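You operate a simulated robot arm through the tools that you are given. There is no shell and no other tool.

Carry out the task below with a simulated robot arm. There is one attempt and no reset: what you move stays moved.

## Task
Run the oil of the blue tank through the filter until it is clear.
Fine: push its hose on, open the white lever, switch on at the grey on-off knob; then switch off and shut the lever. Where these are worked on the way, their far stop is far enough and under half their travel is too little: grey on-off knob, white lever.

It is judged by the outcome, as a careful person would: the job done as asked, and still so three seconds after it is handed in. It fails if anything else is knocked over, pushed out of place, dropped, spilled or broken.

## Robot
A 7-joint arm with a fingered hand, fixed in place. Base frame: the origin is on the floor under the middle of its stand, x ahead of it, y to its left, z up; the work surface is at about z = 0.8. Units: m, degrees, N and s.
With the tool pointing down near the work surface it reaches from about 0.28 to 0.7 m from the base axis. Its first joint turns from -166.0 to 166.0 degrees. Payload 4 kg.
Tool frame: the origin (TCP) lies between the finger pads and is the grasp point; the fingertips stand 0.026 m ahead of it; z points along the fingers, y is the line along which they close. The gripper opens to 0.156 m; its body begins 0.073 m behind the TCP. The gripper is a hand of 4 fingers: y runs from the thumb to the fingers, the wrist lies at [0, 0, -0.239] in the tool frame, and closing takes about 1.5 s.
Orientation is told as [roll, pitch, yaw] about the base's x, y, z axes, in that order, counted from this pose: with the fingers straight down and closing along the base's y, the tool's x points along the base's -x, its y along +y and its z along -z.

## Interface
- The arm moves only by the tool nudge_tool. Its argument "deltas" is a list that holds one entry, the list of rows, each a list of 6 numbers: the shift along the base's x, y, z in m, then the turn, a rotation vector about the base's x, y, z in degrees. In form: [[[x, y, z, wx, wy, wz], ...]]. A call has 1 to 20 rows; each row shifts and turns the commanded pose from where the row before left it. "jaw" is the gripper command, from -1 (fully open) to 1 (shut), values between in proportion, set as the call begins (left out, the last holds). Each row takes 0.2 s and may step no farther than 0.05 m and 8.6 degrees from the row before; otherwise, or with a gripper value out of range, the whole call is refused. Where a pose cannot be reached the arm comes as near as it can. A force on the tool above 90 N (or 10 N above the force at the start of the call, whichever is more), or a blocked arm, ends the call early, and 0.2 s more pass. Each finger travels about 0.072 m/s and halts on what it meets, pressing with about 32 N; the grip force reading is that of the motor and also rises with nothing between the fingers. The clock runs only during rows and for 0.2 s after the last one: add rows that do not move to give the fingers time. The reply holds the time, the measured pose of the TCP, the force on the tool along the base axes, the opening and the grip force, in the units named above and with some noise, with the torque about the TCP (base axes, N m) and any sound that the robot's microphone picked up.
- Cameras (640 x 400 px; columns grow to the right, rows downward): "scene" is fixed at [0.3992, -0.5009, 1.6016]; the picture's right is [0.95, -0.30, 0.00], its down [-0.25, -0.79, -0.57] and it looks along [0.17, 0.54, -0.82] (base axes); focal length 294 px, centre (320, 200). "wrist" rides on the gripper at [0.058, -0.058, -0.091] in the tool frame; the picture's right is [0.71, 0.71, 0.00], its down [-0.53, 0.53, -0.67] and it looks along [-0.47, 0.47, 0.74] (tool axes); focal length 265 px, centre (320, 200). There is no depth. A picture from a camera that has moved, and an enlarged one, comes with that camera's place and axes in the base frame and with its lens.
- grab_frame(camera): a new picture of that camera. It takes no simulated time.
- preshape(shape): the hand has 4 fingers and takes this shape, open, in about a second: jaw (thumb against the fingers, like two jaws); tri (thumb and two fingers); tip (a fingertip pinch); poke (one finger out to press); point (the index stretched); flat (the hand flat); cup (the hand cupped); fist (a fist). The gripper value then closes the fingers along that shape, each until it touches; the sizes above hold for jaw. It gives what a move gives, with no picture.
- close_up(camera, box): a new picture of the part [left, top, right, bottom] of that camera's present view, enlarged. It takes no simulated time.
- sign_off(): hands the job in; it is judged then, once.

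Nothing tells you positions but the pictures and the camera data. Unless the task says otherwise, let go and move clear before handing in.

The tools are called after ">>>" as name(argument=value, ...) on one line, values as JSON. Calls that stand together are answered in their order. nudge_tool: Moves the arm, as the interface text tells. Its arguments: {"type":"object","properties":{"deltas":{"type":"array"},"jaw":{"type":"number"}},"required":["deltas"]} The other tools are called the same way: preshape (shape) gives the hand a shape; grab_frame (camera) takes a picture; close_up (camera, box) takes an enlarged picture of a part of a camera's view; sign_off () hands the job in.

At the start:

```text
clock: 0.0
position: [0.4575, 0.1535, 1.1508]
tcp_rot: [0.0, 0.0, 0.0]
ft_force: [-0.4, -0.1, 0.7]
torque: [-0.03, -0.02, 0.02]
gripper_width: 0.1559
gripper_force: 0.0
shape: jaw
```

scene: 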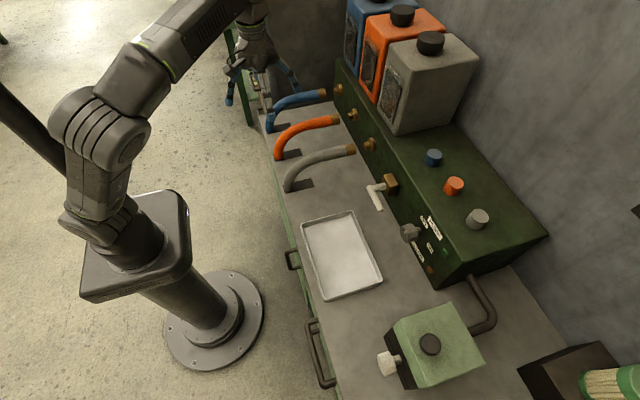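
wrist: 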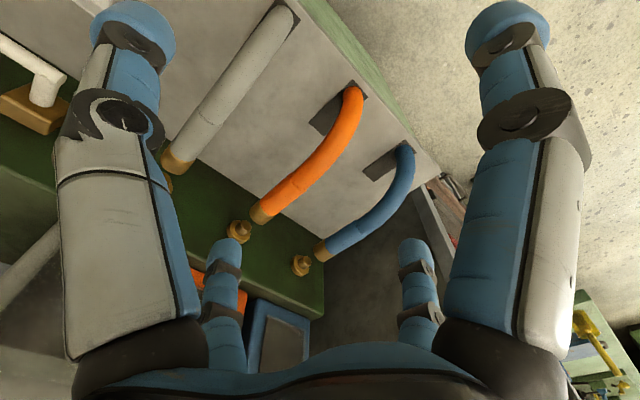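

I see three tanks (blue, orange, grey) on a green unit with three hoses (blue, orange, grey) facing three brass nozzles, a white lever, a grey knob, and a filter box. I'll look closer before moving.

>>> close_up(camera="scene", box=[220, 60, 400, 200])

>>> close_up(camera="scene", box=[340, 130, 560, 300])

>>> close_up(camera="scene", box=[320, 250, 640, 400])

>>> close_up(camera="wrist", box=[150, 60, 450, 300])

>>> close_up(camera="scene", box=[320, 0, 500, 130])

```text
2.86 times, centred on (310, 130) of scene
camera zoom: at [0.3992, -0.5009, 1.6016], right [0.95, -0.3, 0.0], down [-0.25, -0.79, -0.57], along [0.17, 0.54, -0.82], focal length 839 px, centre (349, 400)
```

zoom: 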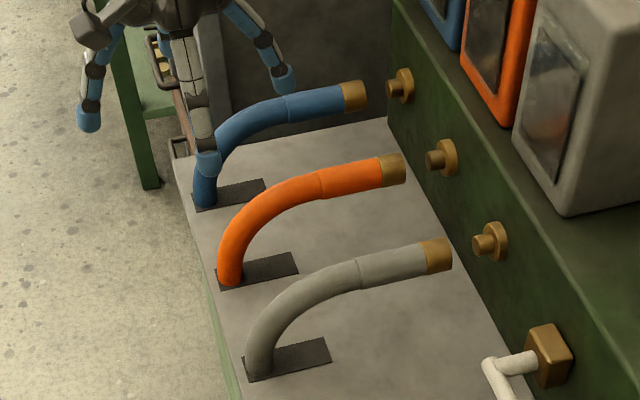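

```text
2.35 times, centred on (450, 215) of scene
camera zoom: at [0.3992, -0.5009, 1.6016], right [0.95, -0.3, 0.0], down [-0.25, -0.79, -0.57], along [0.17, 0.54, -0.82], focal length 691 px, centre (14, 165)
```

zoom: 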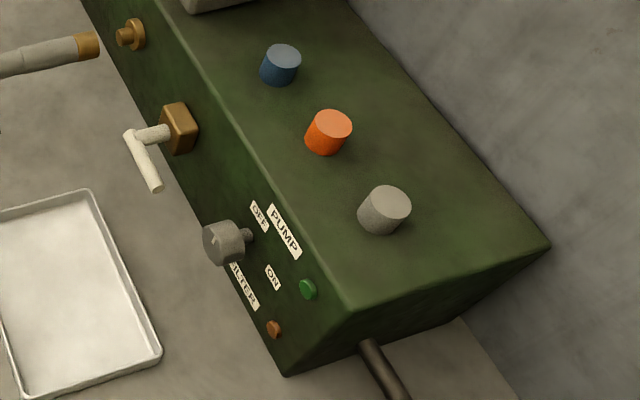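

```text
2.00 times, centred on (480, 325) of scene
camera zoom: at [0.3992, -0.5009, 1.6016], right [0.95, -0.3, 0.0], down [-0.25, -0.79, -0.57], along [0.17, 0.54, -0.82], focal length 587 px, centre (0, -50)
```

zoom: 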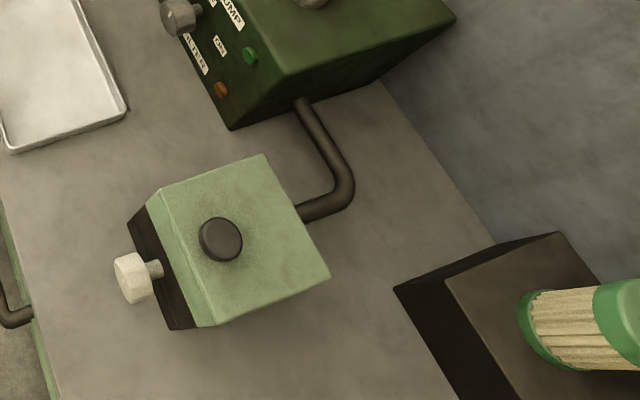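

```text
1.67 times, centred on (300, 180) of wrist
camera zoom: at [0.4004, 0.0959, 1.2402], right [-0.71, 0.71, 0.0], down [0.53, 0.53, 0.67], along [0.47, 0.47, -0.74], focal length 442 px, centre (353, 233)
```

zoom: 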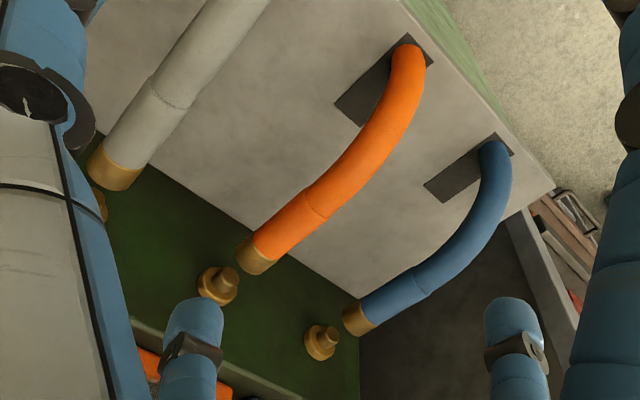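

```text
3.08 times, centred on (410, 65) of scene
camera zoom: at [0.3992, -0.5009, 1.6016], right [0.95, -0.3, 0.0], down [-0.25, -0.79, -0.57], along [0.17, 0.54, -0.82], focal length 904 px, centre (43, 615)
```

zoom: 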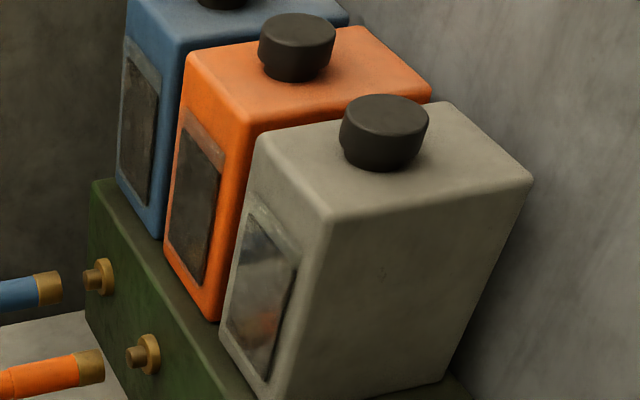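

The three hoses rise at about x 0.475 and y 0.09 / 0.25 / 0.40, with straight ends at z about 0.93 pointing at nozzles on the panel front (x about 0.775). I'll move above the blue hose, tilting the tool forward about 35 degrees, and look again.

>>> nudge_tool(deltas=[[[0.01, 0.04, 0, 0, -5, 0], [0.01, 0.04, 0, 0, -5, 0], [0.0, 0.045, -0.01, 0, -5, 0], [0.0, 0.045, -0.02, 0, -5, 0], [0.0, 0.04, -0.02, 0, -5, 0], [0.0, 0.04, -0.02, 0, -5, 0], [0, 0, 0, 0, -5, 0], [0, 0, 0, 0, 0, 0], [0, 0, 0, 0, 0, 0]]], jaw=-1)

```text
clock: 2.0
position: [0.4775, 0.402, 1.0782]
tcp_rot: [0.1, -35.0, 0.0]
ft_force: [-1.0, -1.2, -0.2]
torque: [0.02, 0.02, 0.01]
gripper_width: 0.156
gripper_force: 0.0
shape: jaw
```

>>> grab_frame(camera="wrist")

>>> grab_frame(camera="scene")

```text
taken
camera wrist: at [0.378, 0.3444, 1.1201], right [-0.58, 0.71, -0.41], down [0.05, 0.53, 0.85], along [0.81, 0.47, -0.34], focal length 265 px, centre (320, 200)
```

wrist: 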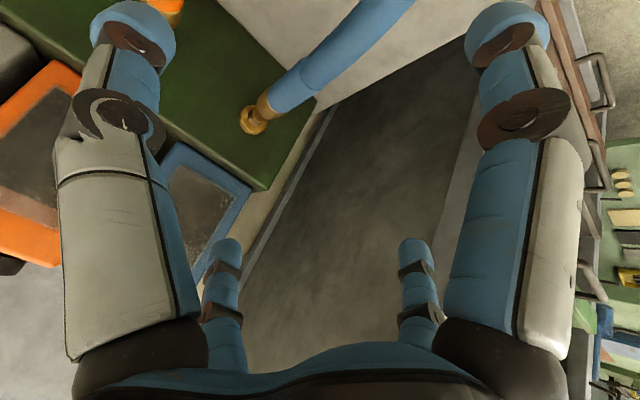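

```text
taken
```

scene: 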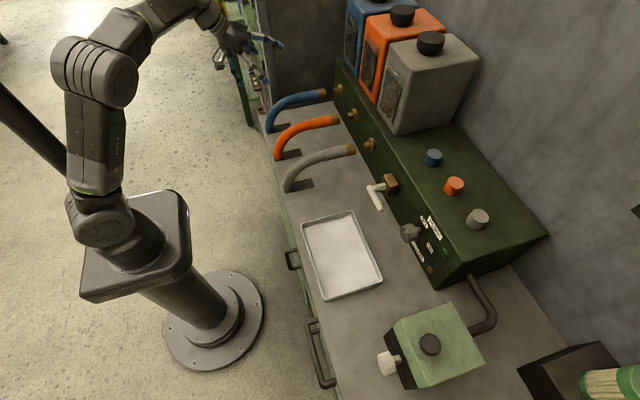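

The blue nozzle and hose end sit at about y 0.398, z 0.925, matching the scene view. I'll descend to straddle the hose's bend, with the fingers on both sides along y.

>>> nudge_tool(deltas=[[[0.009, -0.001, -0.03, 0, 0, 0], [0.009, -0.001, -0.03, 0, 0, 0], [0.009, -0.001, -0.03, 0, 0, 0], [0.009, -0.001, -0.03, 0, 0, 0], [0.009, 0, -0.03, 0, 0, 0], [0.009, 0, -0.025, 0, 0, 0], [0, 0, 0, 0, 0, 0], [0, 0, 0, 0, 0, 0]]])

>>> grab_frame(camera="wrist")

>>> close_up(camera="scene", box=[200, 20, 400, 160])

```text
clock: 3.8
position: [0.5324, 0.4011, 0.9063]
tcp_rot: [0.1, -35.1, 0.0]
ft_force: [-5.2, 0.3, 4.7]
torque: [0.03, -0.58, 0.02]
gripper_width: 0.1561
gripper_force: 0.0
shape: jaw
```

```text
taken
camera wrist: at [0.4324, 0.3425, 0.9458], right [-0.58, 0.71, -0.41], down [0.05, 0.53, 0.85], along [0.81, 0.47, -0.34], focal length 265 px, centre (320, 200)
```

wrist: 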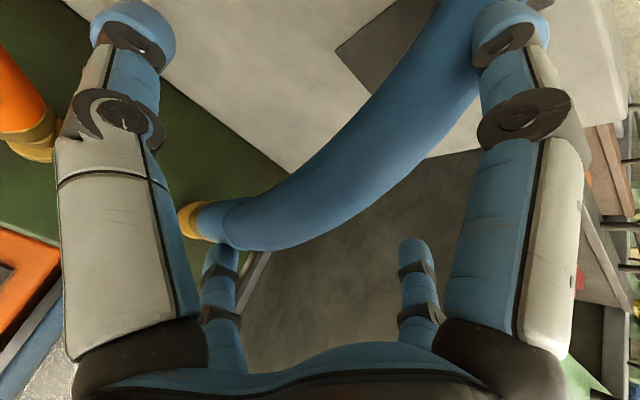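

```text
2.86 times, centred on (300, 90) of scene
camera zoom: at [0.3992, -0.5009, 1.6016], right [0.95, -0.3, 0.0], down [-0.25, -0.79, -0.57], along [0.17, 0.54, -0.82], focal length 839 px, centre (377, 514)
```

zoom: 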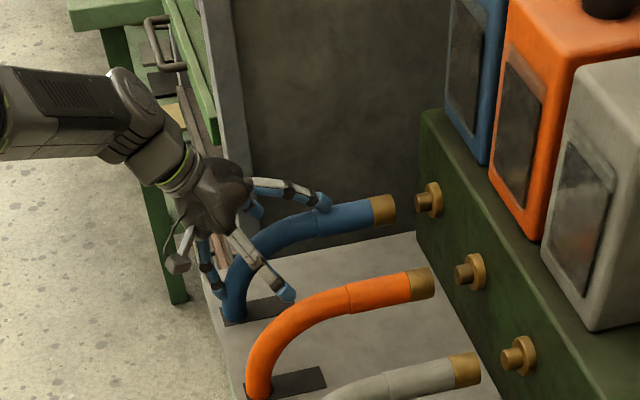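

There is a slight contact force of about 7 N. I'll zoom in to see where the fingers sit relative to the hose.

>>> close_up(camera="scene", box=[240, 65, 350, 135])

>>> close_up(camera="wrist", box=[160, 180, 320, 300])

>>> nudge_tool(deltas=[[[0, 0, 0, 0, 0, 0]]])

```text
5.71 times, centred on (295, 100) of scene
camera zoom: at [0.3992, -0.5009, 1.6016], right [0.95, -0.3, 0.0], down [-0.25, -0.79, -0.57], along [0.17, 0.54, -0.82], focal length 1678 px, centre (463, 771)
```

zoom: 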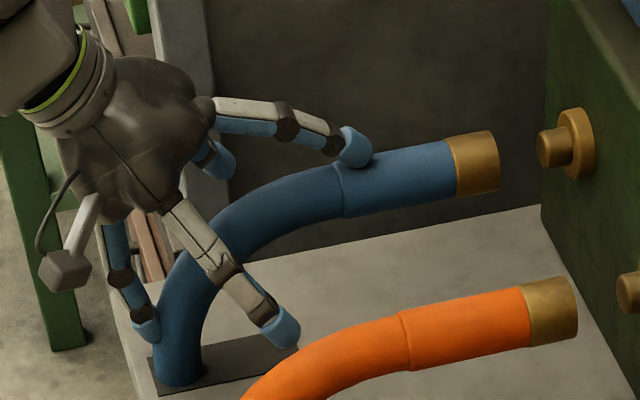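

```text
3.33 times, centred on (240, 240) of wrist
camera zoom: at [0.4324, 0.3425, 0.9458], right [-0.58, 0.71, -0.41], down [0.05, 0.53, 0.85], along [0.81, 0.47, -0.34], focal length 885 px, centre (587, 67)
```

zoom: 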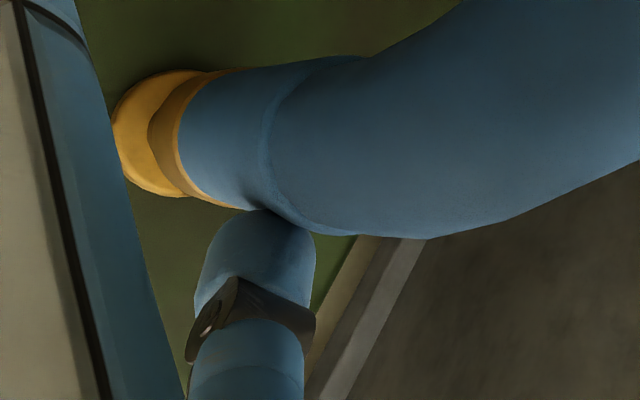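

```text
clock: 4.2
position: [0.5328, 0.4003, 0.9059]
tcp_rot: [0.0, -35.0, 0.0]
ft_force: [-3.3, 0.7, 5.2]
torque: [0.0, -0.54, 0.0]
gripper_width: 0.1561
gripper_force: 0.0
shape: jaw
```

The hand's four fingers form a cross: one lies on top of the hose, one is directly behind it, and two are at the sides. I'll lift slightly so the top finger clears, then push forward (+x) using the finger behind the hose.

>>> nudge_tool(deltas=[[[0, 0, 0.012, 0, 0, 0], [0.01, 0, 0, 0, 0, 0], [0.01, 0, 0, 0, 0, 0], [0, 0, 0, 0, 0, 0]]])

>>> close_up(camera="scene", box=[240, 65, 350, 135])

```text
clock: 5.2
position: [0.5526, 0.3996, 0.9183]
tcp_rot: [0.0, -35.1, 0.0]
ft_force: [-4.4, 0.4, 2.7]
torque: [0.01, 0.47, 0.01]
gripper_width: 0.156
gripper_force: 0.0
shape: jaw
```

```text
5.71 times, centred on (295, 100) of scene
camera zoom: at [0.3992, -0.5009, 1.6016], right [0.95, -0.3, 0.0], down [-0.25, -0.79, -0.57], along [0.17, 0.54, -0.82], focal length 1678 px, centre (463, 771)
```

zoom: 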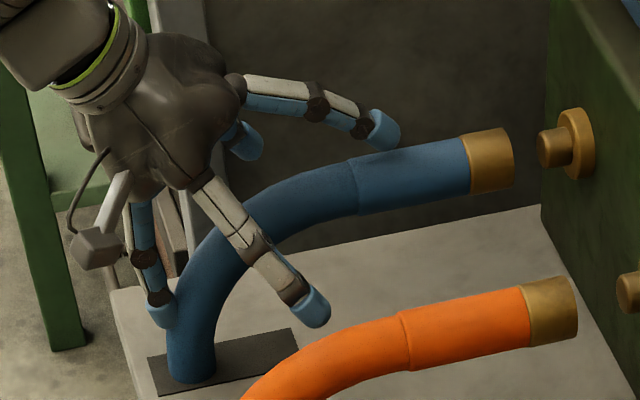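

The hose slid forward about 1 cm with only a few newtons, so the method works. I'll keep pushing forward.

>>> nudge_tool(deltas=[[[0.01, 0, 0, 0, 0, 0], [0.01, 0, 0, 0, 0, 0], [0.01, 0, 0, 0, 0, 0], [0, 0, 0, 0, 0, 0]]])

>>> close_up(camera="scene", box=[240, 65, 350, 135])

```text
clock: 6.2
position: [0.583, 0.3994, 0.9175]
tcp_rot: [0.0, -35.0, 0.0]
ft_force: [-4.4, -0.2, 2.2]
torque: [0.02, 0.36, 0.02]
gripper_width: 0.1558
gripper_force: 0.1
shape: jaw
```

```text
5.71 times, centred on (295, 100) of scene
camera zoom: at [0.3992, -0.5009, 1.6016], right [0.95, -0.3, 0.0], down [-0.25, -0.79, -0.57], along [0.17, 0.54, -0.82], focal length 1678 px, centre (463, 771)
```

zoom: 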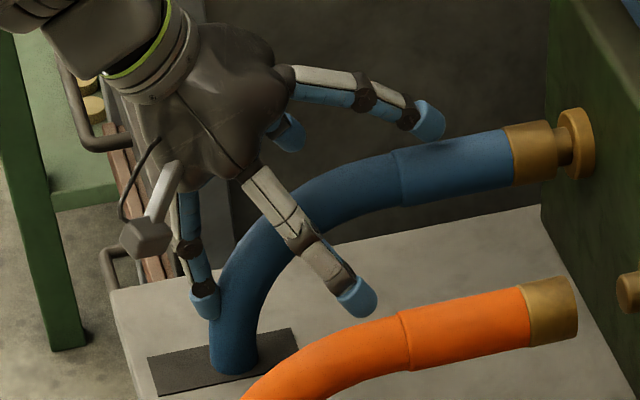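

The brass sleeve is starting over the nozzle. I'll continue in small steps until it seats.

>>> nudge_tool(deltas=[[[0.006, 0, 0, 0, 0, 0], [0.006, 0, 0, 0, 0, 0], [0.006, 0, 0, 0, 0, 0], [0, 0, 0, 0, 0, 0]]])

>>> close_up(camera="scene", box=[240, 65, 350, 135])

```text
clock: 7.2
position: [0.6, 0.3993, 0.9178]
tcp_rot: [0.0, -35.1, 0.0]
ft_force: [-9.1, 0.5, 4.5]
torque: [0.04, 0.9, -0.04]
gripper_width: 0.156
gripper_force: 0.0
shape: jaw
```

```text
5.71 times, centred on (295, 100) of scene
camera zoom: at [0.3992, -0.5009, 1.6016], right [0.95, -0.3, 0.0], down [-0.25, -0.79, -0.57], along [0.17, 0.54, -0.82], focal length 1678 px, centre (463, 771)
```

zoom: 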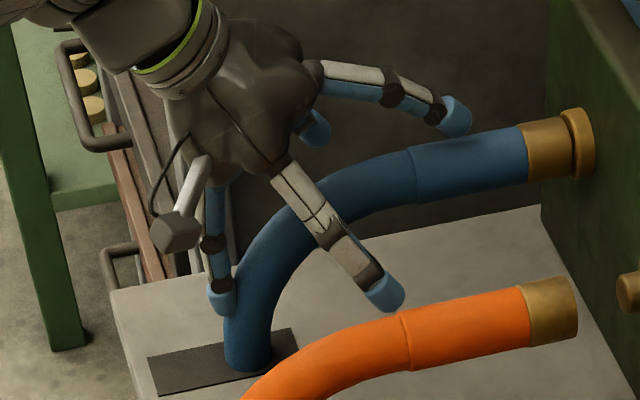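

The sleeve is nearly at the flange and resistance is rising. I'll press it home.

>>> nudge_tool(deltas=[[[0.005, 0, 0, 0, 0, 0], [0.005, 0, 0, 0, 0, 0], [0.005, 0, 0, 0, 0, 0], [0, 0, 0, 0, 0, 0]]])

>>> close_up(camera="scene", box=[240, 65, 350, 135])

```text
clock: 8.2
position: [0.6145, 0.3999, 0.9164]
tcp_rot: [0.0, -35.1, 0.1]
ft_force: [-14.9, 0.2, 8.1]
torque: [-0.01, 1.62, 0.03]
gripper_width: 0.156
gripper_force: 0.1
shape: jaw
```

```text
5.71 times, centred on (295, 100) of scene
camera zoom: at [0.3992, -0.5009, 1.6016], right [0.95, -0.3, 0.0], down [-0.25, -0.79, -0.57], along [0.17, 0.54, -0.82], focal length 1678 px, centre (463, 771)
```

zoom: 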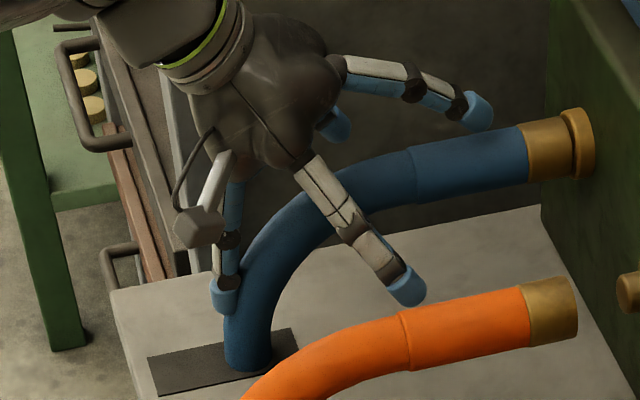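

The hose did not move further and force is up to about 15 N, so it looks seated against the flange. I'll give one more firm press and check at higher magnification.

>>> nudge_tool(deltas=[[[0.005, 0, 0, 0, 0, 0], [0.005, 0, 0, 0, 0, 0], [0, 0, 0, 0, 0, 0]]])

>>> close_up(camera="scene", box=[300, 75, 360, 115])

>>> close_up(camera="scene", box=[240, 65, 350, 135])

>>> grab_frame(camera="wrist")

```text
clock: 9.0
position: [0.6251, 0.4003, 0.9159]
tcp_rot: [0.0, -35.1, 0.1]
ft_force: [-19.9, 0.2, 5.5]
torque: [-0.03, 1.75, -0.02]
gripper_width: 0.1559
gripper_force: 0.1
shape: jaw
```

```text
10.00 times, centred on (330, 95) of scene
camera zoom: at [0.3992, -0.5009, 1.6016], right [0.95, -0.3, 0.0], down [-0.25, -0.79, -0.57], along [0.17, 0.54, -0.82], focal length 2937 px, centre (220, 1250)
```

zoom: 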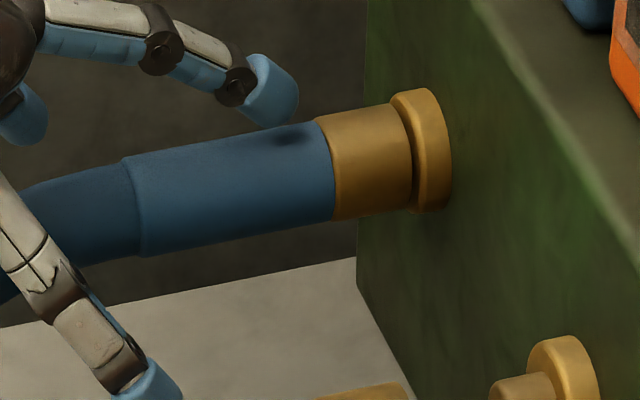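

```text
5.71 times, centred on (295, 100) of scene
camera zoom: at [0.3992, -0.5009, 1.6016], right [0.95, -0.3, 0.0], down [-0.25, -0.79, -0.57], along [0.17, 0.54, -0.82], focal length 1678 px, centre (463, 771)
```

zoom: 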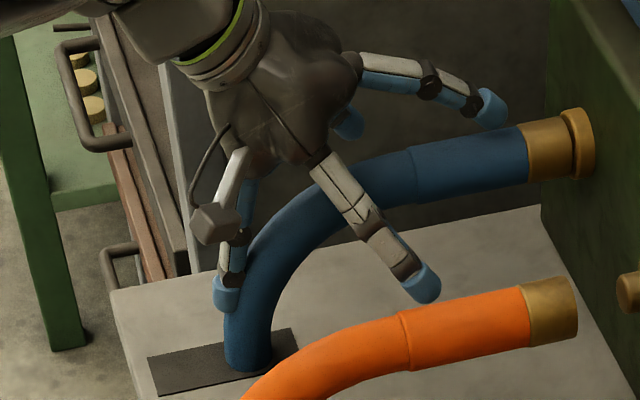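

```text
taken
camera wrist: at [0.5243, 0.3426, 0.9576], right [-0.58, 0.71, -0.41], down [0.05, 0.53, 0.85], along [0.81, 0.47, -0.34], focal length 265 px, centre (320, 200)
```

wrist: 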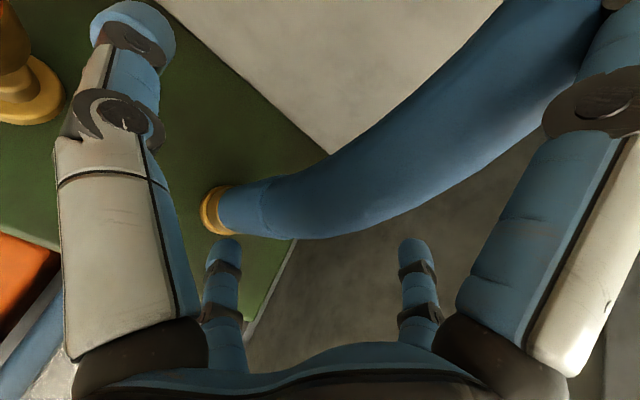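

The blue hose is seated against its flange. I'll back off and lift the hand clear, then check that the hose stays on.

>>> nudge_tool(deltas=[[[-0.02, 0, 0.002, 0, 0, 0], [-0.02, 0, 0.005, 0, 0, 0], [-0.02, 0, 0.02, 0, 0, 0], [-0.02, 0, 0.03, 0, 0, 0], [-0.02, 0, 0.035, 0, 0, 0], [-0.02, 0, 0.035, 0, 0, 0], [0, 0, 0.04, 0, 0, 0], [0, 0, 0, 0, 0, 0]]])

>>> grab_frame(camera="scene")

>>> close_up(camera="scene", box=[240, 65, 350, 135])

```text
clock: 10.8
position: [0.5045, 0.398, 1.0865]
tcp_rot: [0.0, -35.0, 0.0]
ft_force: [-0.4, 0.7, 0.1]
torque: [-0.01, 0.0, 0.01]
gripper_width: 0.1559
gripper_force: 0.1
shape: jaw
```

```text
taken
```

scene: 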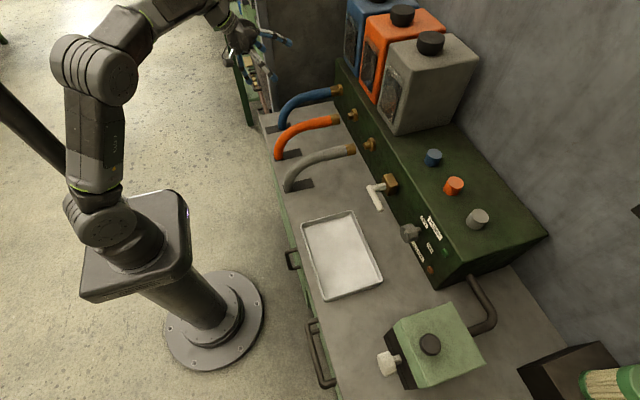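

```text
5.71 times, centred on (295, 100) of scene
camera zoom: at [0.3992, -0.5009, 1.6016], right [0.95, -0.3, 0.0], down [-0.25, -0.79, -0.57], along [0.17, 0.54, -0.82], focal length 1678 px, centre (463, 771)
```

zoom: 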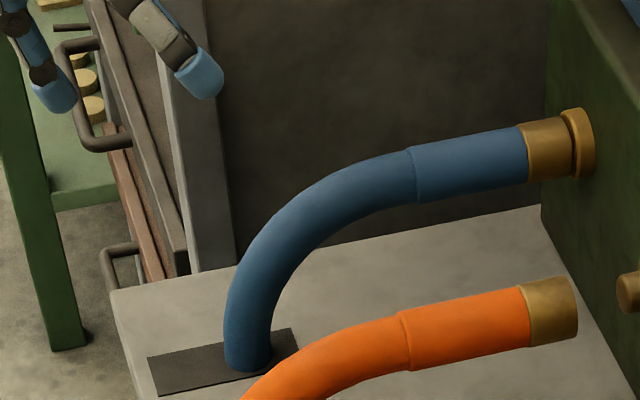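

The hose stays on. Next I'll move over in front of the lever and knob to look at them with the wrist camera.

>>> nudge_tool(deltas=[[[-0.005, -0.045, 0.01, 0, 0, 0], [-0.005, -0.045, 0, 0, 0, 0], [-0.005, -0.045, 0, 0, 0, 0], [-0.005, -0.045, 0, 0, 0, 0], [0, -0.045, 0, 0, 0, 0], [0, -0.045, 0, 0, 0, 0], [0, -0.045, 0, 0, 0, 0], [0, -0.045, 0, 0, 0, 0], [0, -0.045, 0, 0, 0, 0], [0, -0.045, 0, 0, 0, 0], [0, -0.045, 0, 0, 0, 0], [0, -0.045, 0, 0, 0, 0], [0, -0.045, 0, 0, 0, 0], [0, 0, 0, 0, 0, 0], [0, 0, 0, 0, 0, 0]]])

>>> grab_frame(camera="wrist")

>>> grab_frame(camera="scene")

```text
clock: 14.0
position: [0.4862, -0.1857, 1.0953]
tcp_rot: [0.0, -35.0, 0.0]
ft_force: [-0.4, 0.0, -0.3]
torque: [-0.02, -0.02, -0.01]
gripper_width: 0.1561
gripper_force: 0.0
shape: jaw
```

```text
taken
camera wrist: at [0.3869, -0.244, 1.1361], right [-0.58, 0.71, -0.41], down [0.05, 0.53, 0.85], along [0.81, 0.47, -0.34], focal length 265 px, centre (320, 200)
```

wrist: 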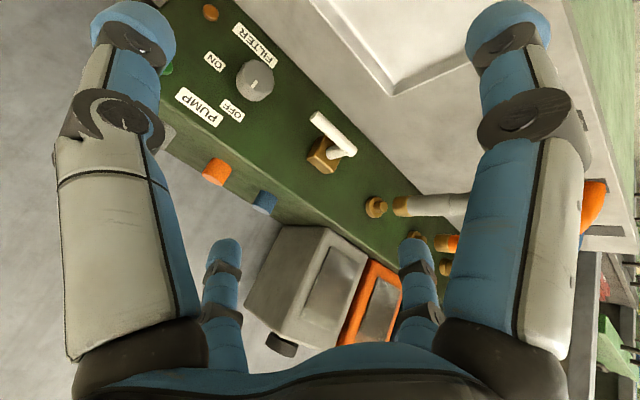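

```text
taken
```

scene: 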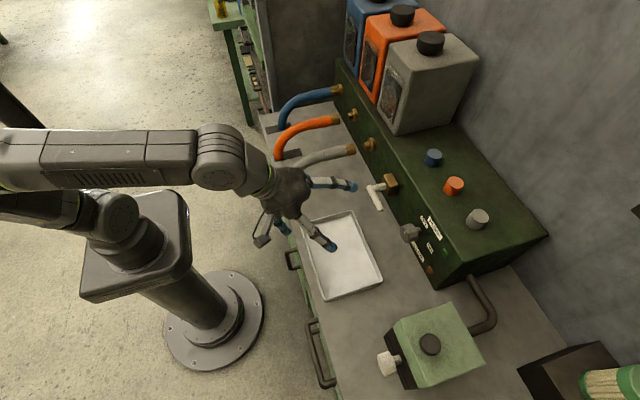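

>>> close_up(camera="wrist", box=[180, 0, 440, 220])

>>> close_up(camera="wrist", box=[180, 20, 300, 130])

>>> close_up(camera="scene", box=[355, 155, 475, 285])

```text
1.82 times, centred on (310, 110) of wrist
camera zoom: at [0.3869, -0.244, 1.1361], right [-0.58, 0.71, -0.41], down [0.05, 0.53, 0.85], along [0.81, 0.47, -0.34], focal length 483 px, centre (338, 364)
```

zoom: 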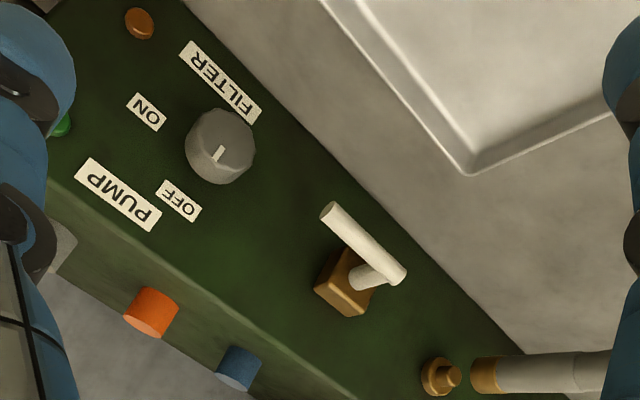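

```text
3.64 times, centred on (240, 75) of wrist
camera zoom: at [0.3869, -0.244, 1.1361], right [-0.58, 0.71, -0.41], down [0.05, 0.53, 0.85], along [0.81, 0.47, -0.34], focal length 965 px, centre (611, 654)
```

zoom: 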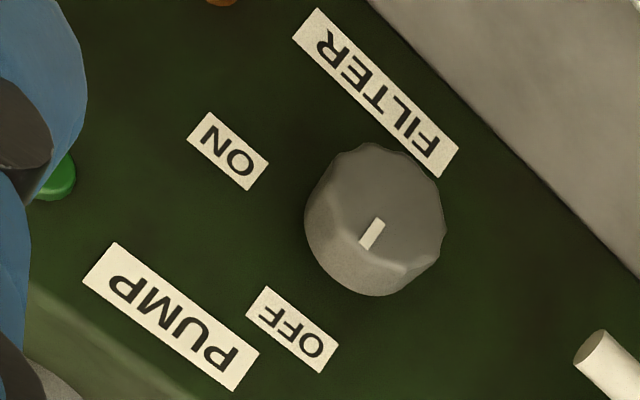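

```text
3.08 times, centred on (415, 220) of scene
camera zoom: at [0.3992, -0.5009, 1.6016], right [0.95, -0.3, 0.0], down [-0.25, -0.79, -0.57], along [0.17, 0.54, -0.82], focal length 904 px, centre (28, 138)
```

zoom: 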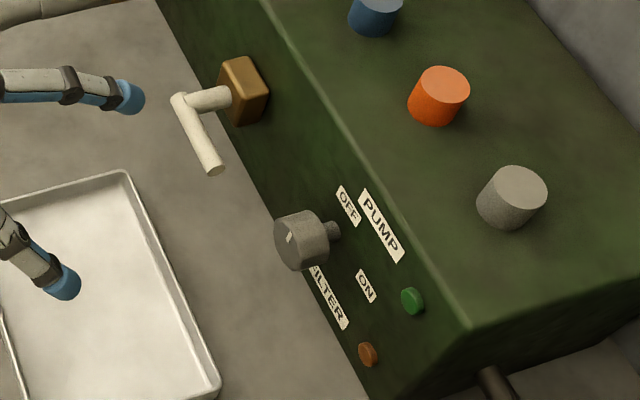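

The panel reads OFF above the knob and ON to its right, with the pointer at OFF. The white lever is horizontal, its pivot near (0.69, -0.06, 0.92), pointing to -y. I'll try the poke hand shape here in free space and see where its finger ends up.

>>> preshape(shape="poke")

>>> grab_frame(camera="wrist")

>>> close_up(camera="scene", box=[240, 150, 380, 260])

```text
clock: 14.9
position: [0.4862, -0.1867, 1.0961]
tcp_rot: [0.0, -35.0, 0.1]
ft_force: [-0.5, 0.5, 0.2]
torque: [0.0, 0.01, 0.04]
gripper_width: 0.0
gripper_force: 0.0
shape: poke
```

```text
taken
camera wrist: at [0.3869, -0.2437, 1.1362], right [-0.58, 0.71, -0.41], down [0.05, 0.53, 0.85], along [0.81, 0.47, -0.34], focal length 265 px, centre (320, 200)
```

wrist: 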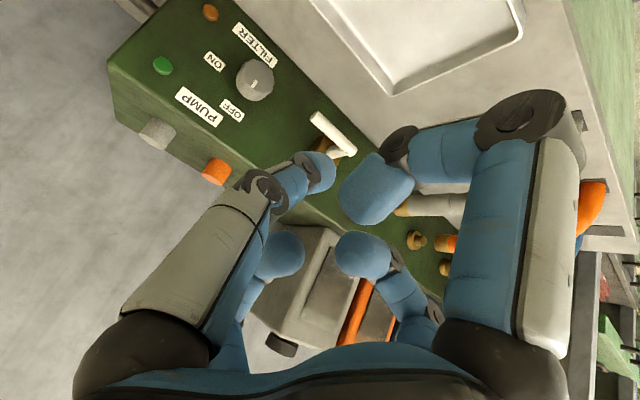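

```text
3.64 times, centred on (310, 205) of scene
camera zoom: at [0.3992, -0.5009, 1.6016], right [0.95, -0.3, 0.0], down [-0.25, -0.79, -0.57], along [0.17, 0.54, -0.82], focal length 1068 px, centre (356, 182)
```

zoom: 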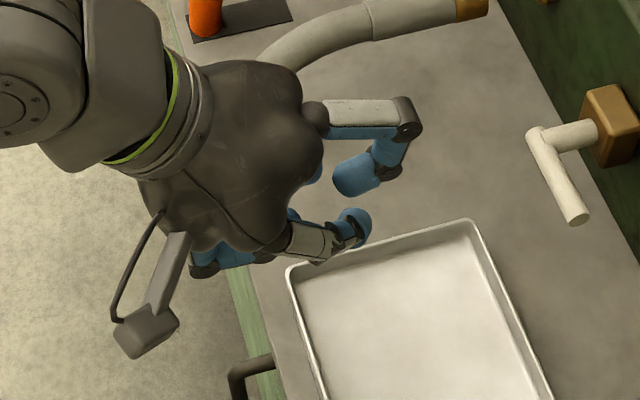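

In "poke" one finger reaches the tool axis, but only slightly ahead of the others. I'll compare it with the "point" shape.

>>> preshape(shape="point")

>>> grab_frame(camera="wrist")

>>> close_up(camera="scene", box=[240, 150, 380, 260])

```text
clock: 15.8
position: [0.4866, -0.186, 1.096]
tcp_rot: [0.1, -35.0, 0.0]
ft_force: [0.3, 0.2, -0.3]
torque: [-0.01, 0.04, -0.03]
gripper_width: 0.1501
gripper_force: 0.0
shape: point
```

```text
taken
camera wrist: at [0.3869, -0.2437, 1.1362], right [-0.58, 0.71, -0.41], down [0.05, 0.53, 0.85], along [0.81, 0.47, -0.34], focal length 265 px, centre (320, 200)
```

wrist: 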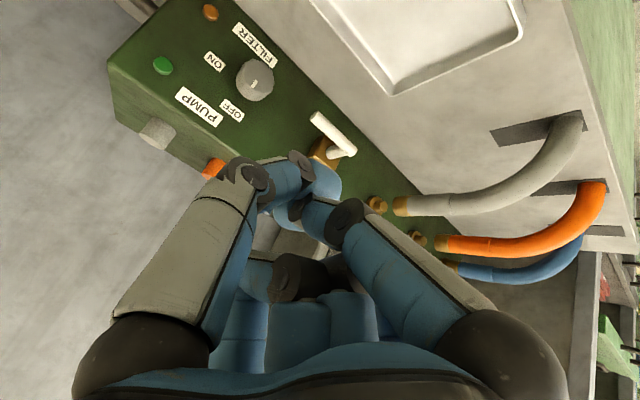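

```text
3.64 times, centred on (310, 205) of scene
camera zoom: at [0.3992, -0.5009, 1.6016], right [0.95, -0.3, 0.0], down [-0.25, -0.79, -0.57], along [0.17, 0.54, -0.82], focal length 1068 px, centre (356, 182)
```

zoom: 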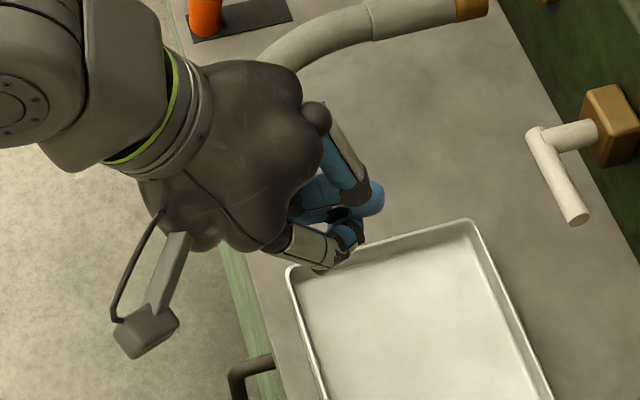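

"Point" isn't a cleaner probe. OFF is straight above the knob and ON straight to its right, so it needs a 90-degree clockwise turn. I'll bring the tool to horizontal, pointing at the panel, which suits both the lever and the knob.

>>> nudge_tool(deltas=[[[0.012, 0.009, -0.006, 0, -7.9, 0], [0.012, 0.009, -0.006, 0, -7.9, 0], [0.012, 0.009, -0.006, 0, -7.9, 0], [0.012, 0.009, -0.006, 0, -7.9, 0], [0.012, 0.009, -0.006, 0, -7.9, 0], [0.012, 0.009, -0.006, 0, -7.9, 0], [0.012, 0.009, -0.006, 0, -7.6, 0], [0, 0, 0, 0, 0, 0], [0, 0, 0, 0, 0, 0]]])

>>> preshape(shape="poke")

>>> grab_frame(camera="wrist")

>>> grab_frame(camera="scene")

```text
clock: 17.8
position: [0.5686, -0.1227, 1.0515]
tcp_rot: [-153.9, -89.9, 153.9]
ft_force: [0.0, -1.1, 0.2]
torque: [-0.02, -0.01, 0.0]
gripper_width: 0.1499
gripper_force: 0.1
shape: point
```

```text
clock: 18.7
position: [0.5689, -0.12, 1.0513]
tcp_rot: [-154.9, -89.8, 154.9]
ft_force: [-0.2, -0.2, 0.0]
torque: [-0.01, 0.02, 0.01]
gripper_width: 0.0003
gripper_force: 0.0
shape: poke
```

```text
taken
camera wrist: at [0.4777, -0.1791, 0.9927], right [0.0, 0.71, -0.71], down [-0.67, 0.53, 0.53], along [0.74, 0.47, 0.47], focal length 265 px, centre (320, 200)
```

wrist: 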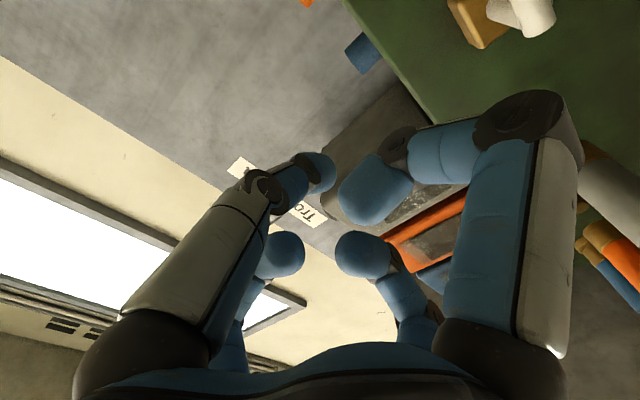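

```text
taken
```

scene: 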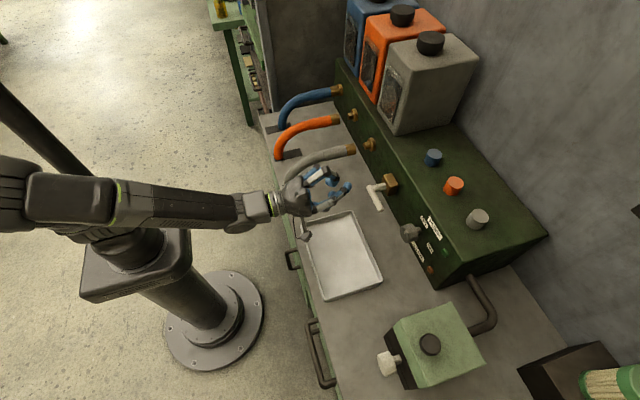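

Horizontal works well. There is some text on the wall, so I'll look at that and get a close view of the hand near the lever.

>>> close_up(camera="wrist", box=[210, 130, 350, 240])

>>> close_up(camera="scene", box=[270, 140, 430, 260])

```text
3.64 times, centred on (280, 185) of wrist
camera zoom: at [0.4777, -0.1791, 0.9927], right [0.0, 0.71, -0.71], down [-0.67, 0.53, 0.53], along [0.74, 0.47, 0.47], focal length 965 px, centre (466, 254)
```

zoom: 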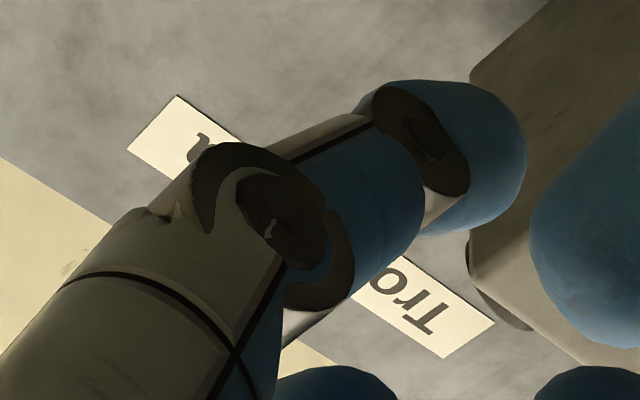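

```text
3.33 times, centred on (350, 200) of scene
camera zoom: at [0.3992, -0.5009, 1.6016], right [0.95, -0.3, 0.0], down [-0.25, -0.79, -0.57], along [0.17, 0.54, -0.82], focal length 979 px, centre (220, 200)
```

zoom: 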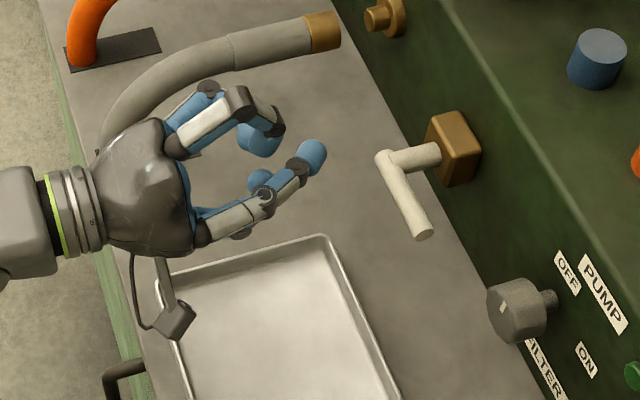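

The text is just a tank or wall label. To keep the wrist camera off the tray, I'll roll the tool -90 degrees about x, which puts the camera at the upper right, and tilt it slightly nose-down.

>>> nudge_tool(deltas=[[[0, 0, 0, -8, 0, 0], [0, 0, 0, -8, 0, 0], [0, 0, 0, -8, 0, 0], [0, 0, 0, -8, 0, 0], [0, 0, 0, -8, 0, 0], [0, 0, 0, -8, 0, 0], [0, 0, 0, -8, 0, 0], [0, 0, 0, -8, 0, 0], [0, 0, 0, -8, 0, 0], [0, 0, 0, -8, 0, 0], [0, 0, 0, -8, 0, 0], [0, 0, 0, -2, 0, 0], [0, 0, 0, 0, 8, 0], [0, 0, 0, 0, 8, 0], [0, 0, 0, 0, 4, 0], [0, 0, 0, 0, 0, 0], [0, 0, 0, 0, 0, 0]]])

>>> grab_frame(camera="wrist")

>>> grab_frame(camera="scene")

```text
clock: 22.3
position: [0.5702, -0.1227, 1.0519]
tcp_rot: [-70.0, 0.0, 90.0]
ft_force: [-0.7, 0.0, -0.8]
torque: [0.0, 0.02, 0.0]
gripper_width: 0.0
gripper_force: 0.1
shape: poke
```

```text
taken
camera wrist: at [0.5035, -0.1802, 1.137], right [-0.24, -0.71, -0.66], down [-0.81, 0.53, -0.27], along [0.54, 0.47, -0.7], focal length 265 px, centre (320, 200)
```

wrist: 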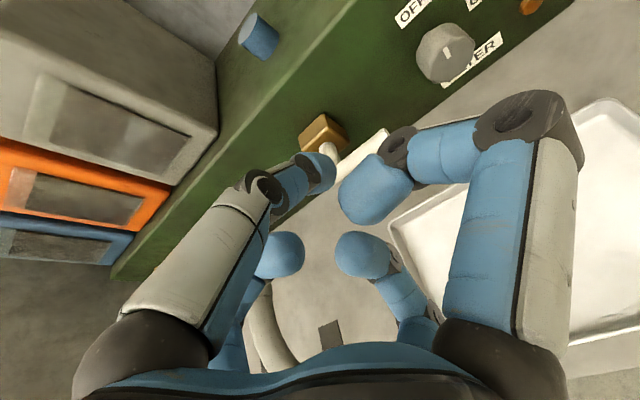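

```text
taken
```

scene: 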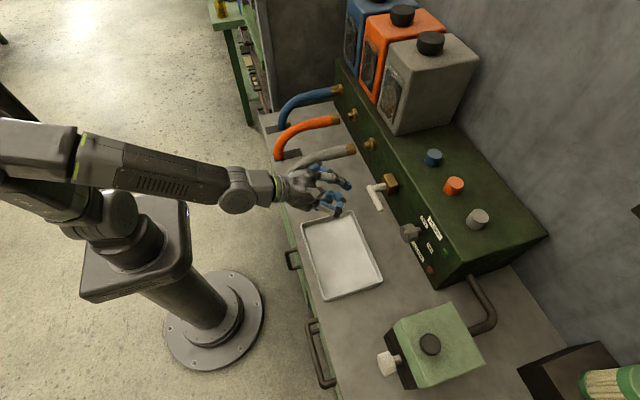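

I can also see the tanks' sight glasses from here. Now I'll bring the poking fingertip just above the free part of the lever handle and check alignment.

>>> nudge_tool(deltas=[[[0.02, 0, -0.016, 0, 0, 0], [0.02, 0, -0.016, 0, 0, 0], [0.02, 0, -0.016, 0, 0, 0], [0.02, 0, -0.016, 0, 0, 0], [0, 0, 0, 0, 0, 0], [0, 0, 0, 0, 0, 0]]])

>>> grab_frame(camera="wrist")

>>> close_up(camera="scene", box=[310, 150, 440, 250])

```text
clock: 23.7
position: [0.6477, -0.1212, 0.9889]
tcp_rot: [-70.0, 0.0, 90.0]
ft_force: [0.0, -0.2, 0.4]
torque: [-0.01, -0.01, 0.01]
gripper_width: 0.0
gripper_force: 0.1
shape: poke
```

```text
taken
camera wrist: at [0.5825, -0.1796, 1.0728], right [-0.24, -0.71, -0.66], down [-0.81, 0.53, -0.27], along [0.54, 0.47, -0.7], focal length 265 px, centre (320, 200)
```

wrist: 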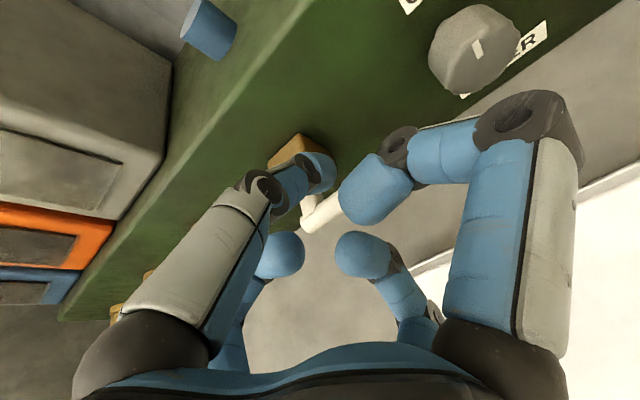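

```text
4.00 times, centred on (375, 200) of scene
camera zoom: at [0.3992, -0.5009, 1.6016], right [0.95, -0.3, 0.0], down [-0.25, -0.79, -0.57], along [0.17, 0.54, -0.82], focal length 1175 px, centre (100, 200)
```

zoom: 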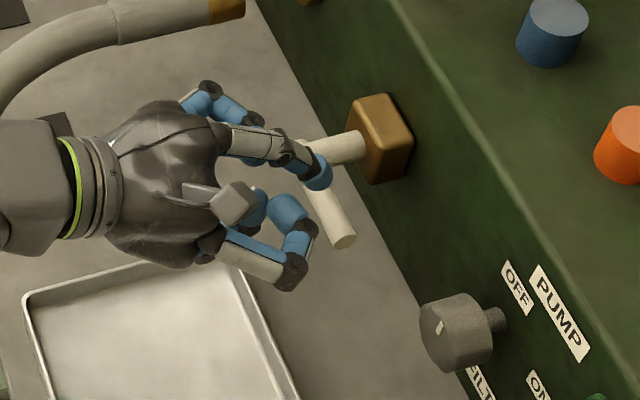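

The fingertip is above the handle. I'll go forward 2 cm and press down gently to find out whether the lever moves downward.

>>> nudge_tool(deltas=[[[0.02, -0.002, -0.01, 0, 0, 0], [0, 0, -0.01, 0, 0, 0], [0, 0, -0.008, 0, 0, 0], [0, 0, -0.008, 0, 0, 0], [0, 0, 0, 0, 0, 0]]])

>>> grab_frame(camera="wrist")

>>> close_up(camera="scene", box=[310, 150, 440, 250])

```text
clock: 24.9
position: [0.6687, -0.125, 0.9521]
tcp_rot: [-70.0, -0.1, 89.9]
ft_force: [-0.5, 0.0, 0.3]
torque: [0.02, 0.02, -0.01]
gripper_width: 0.0
gripper_force: 0.1
shape: poke
```

```text
taken
camera wrist: at [0.6027, -0.1825, 1.0368], right [-0.24, -0.71, -0.66], down [-0.81, 0.53, -0.27], along [0.54, 0.47, -0.7], focal length 265 px, centre (320, 200)
```

wrist: 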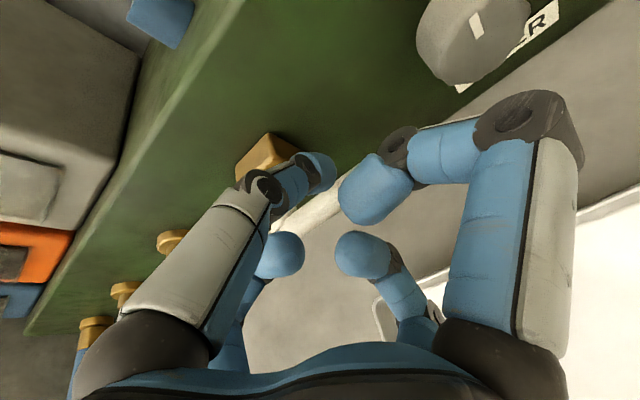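

```text
4.00 times, centred on (375, 200) of scene
camera zoom: at [0.3992, -0.5009, 1.6016], right [0.95, -0.3, 0.0], down [-0.25, -0.79, -0.57], along [0.17, 0.54, -0.82], focal length 1175 px, centre (100, 200)
```

zoom: 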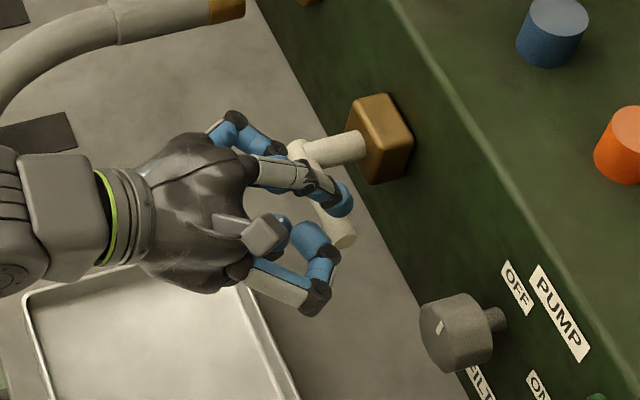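

No contact yet. I'll continue down in small steps.

>>> nudge_tool(deltas=[[[0, 0, -0.006, 0, 0, 0], [0, 0, -0.006, 0, 0, 0], [0, 0, -0.006, 0, 0, 0], [0, 0, 0, 0, 0, 0]]])

>>> close_up(camera="scene", box=[310, 150, 440, 250])

```text
clock: 25.9
position: [0.6689, -0.1243, 0.9343]
tcp_rot: [-69.9, 0.0, 90.1]
ft_force: [-0.3, 0.3, 0.3]
torque: [-0.02, 0.02, 0.0]
gripper_width: 0.0
gripper_force: 0.1
shape: poke
```

```text
4.00 times, centred on (375, 200) of scene
camera zoom: at [0.3992, -0.5009, 1.6016], right [0.95, -0.3, 0.0], down [-0.25, -0.79, -0.57], along [0.17, 0.54, -0.82], focal length 1175 px, centre (100, 200)
```

zoom: 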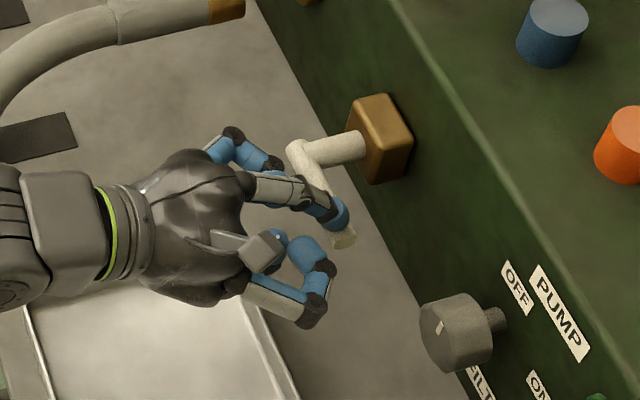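

>>> nudge_tool(deltas=[[[0, 0, -0.006, 0, 0, 0], [0, 0, -0.006, 0, 0, 0], [0, 0, 0, 0, 0, 0]]])

>>> close_up(camera="scene", box=[330, 160, 420, 230])

>>> close_up(camera="wrist", box=[200, 100, 400, 260])

```text
clock: 26.7
position: [0.6688, -0.1263, 0.9254]
tcp_rot: [-70.3, 0.0, 90.1]
ft_force: [-14.1, -1.0, 24.8]
torque: [0.08, -0.45, -0.02]
gripper_width: 0.0002
gripper_force: 0.2
shape: poke
```

```text
5.71 times, centred on (375, 195) of scene
camera zoom: at [0.3992, -0.5009, 1.6016], right [0.95, -0.3, 0.0], down [-0.25, -0.79, -0.57], along [0.17, 0.54, -0.82], focal length 1678 px, centre (6, 229)
```

zoom: 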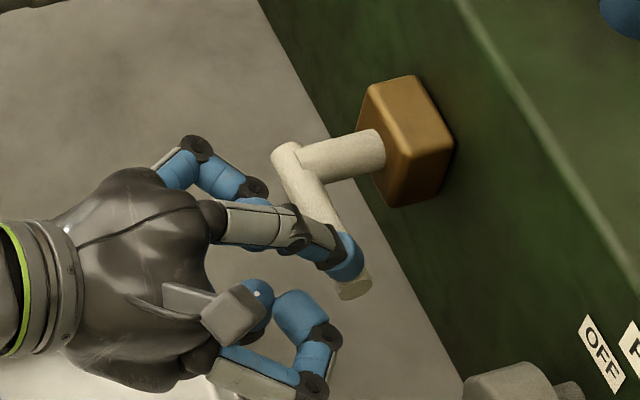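

```text
2.50 times, centred on (300, 180) of wrist
camera zoom: at [0.603, -0.1827, 1.01], right [-0.24, -0.71, -0.66], down [-0.81, 0.53, -0.27], along [0.54, 0.47, -0.7], focal length 664 px, centre (370, 250)
```

zoom: 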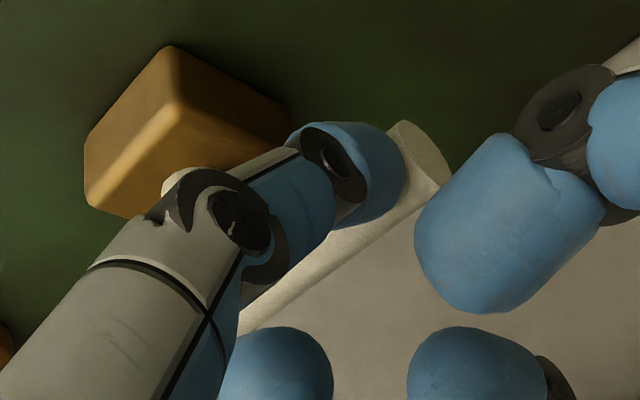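

At about 25 N the handle does not go down, so its travel must be upward. I'll back off, open the hand to the jaw shape, level the tool, and hook the lower finger under the handle.

>>> nudge_tool(deltas=[[[0, 0, 0.015, 0, 0, 0], [-0.01, 0, 0.025, 0, 0, 0], [-0.03, 0, 0.025, 0, 0, 0], [-0.04, 0, 0.01, 0, -5, 0], [-0.02, 0, 0, 0, -5, 0], [0, 0, 0, 0, -5, 0], [0, 0, 0, 0, -5, 0], [0, 0, 0, 0, 0, 0]]])

>>> preshape(shape="jaw")

>>> grab_frame(camera="wrist")

>>> close_up(camera="scene", box=[280, 140, 440, 260])

```text
clock: 28.5
position: [0.5693, -0.1241, 0.9974]
tcp_rot: [-90.1, 0.0, 90.0]
ft_force: [-0.4, 1.0, -0.2]
torque: [-0.02, 0.0, 0.0]
gripper_width: 0.0
gripper_force: 0.1
shape: poke
```

```text
clock: 29.4
position: [0.5687, -0.1235, 0.9968]
tcp_rot: [-90.0, 0.0, 90.0]
ft_force: [0.8, 0.0, -0.4]
torque: [0.0, -0.01, 0.0]
gripper_width: 0.1557
gripper_force: 0.0
shape: jaw
```

```text
taken
camera wrist: at [0.4777, -0.1814, 1.0541], right [0.0, -0.71, -0.71], down [-0.67, 0.53, -0.53], along [0.74, 0.47, -0.47], focal length 265 px, centre (320, 200)
```

wrist: 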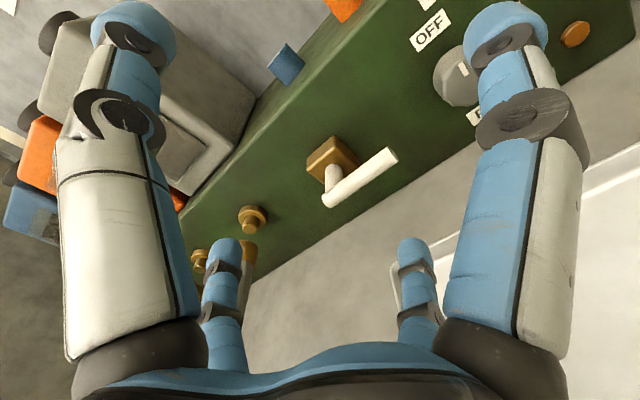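

```text
3.33 times, centred on (360, 200) of scene
camera zoom: at [0.3992, -0.5009, 1.6016], right [0.95, -0.3, 0.0], down [-0.25, -0.79, -0.57], along [0.17, 0.54, -0.82], focal length 979 px, centre (187, 200)
```

zoom: 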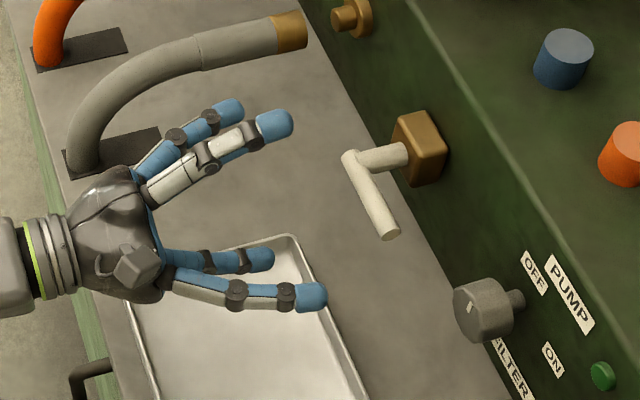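

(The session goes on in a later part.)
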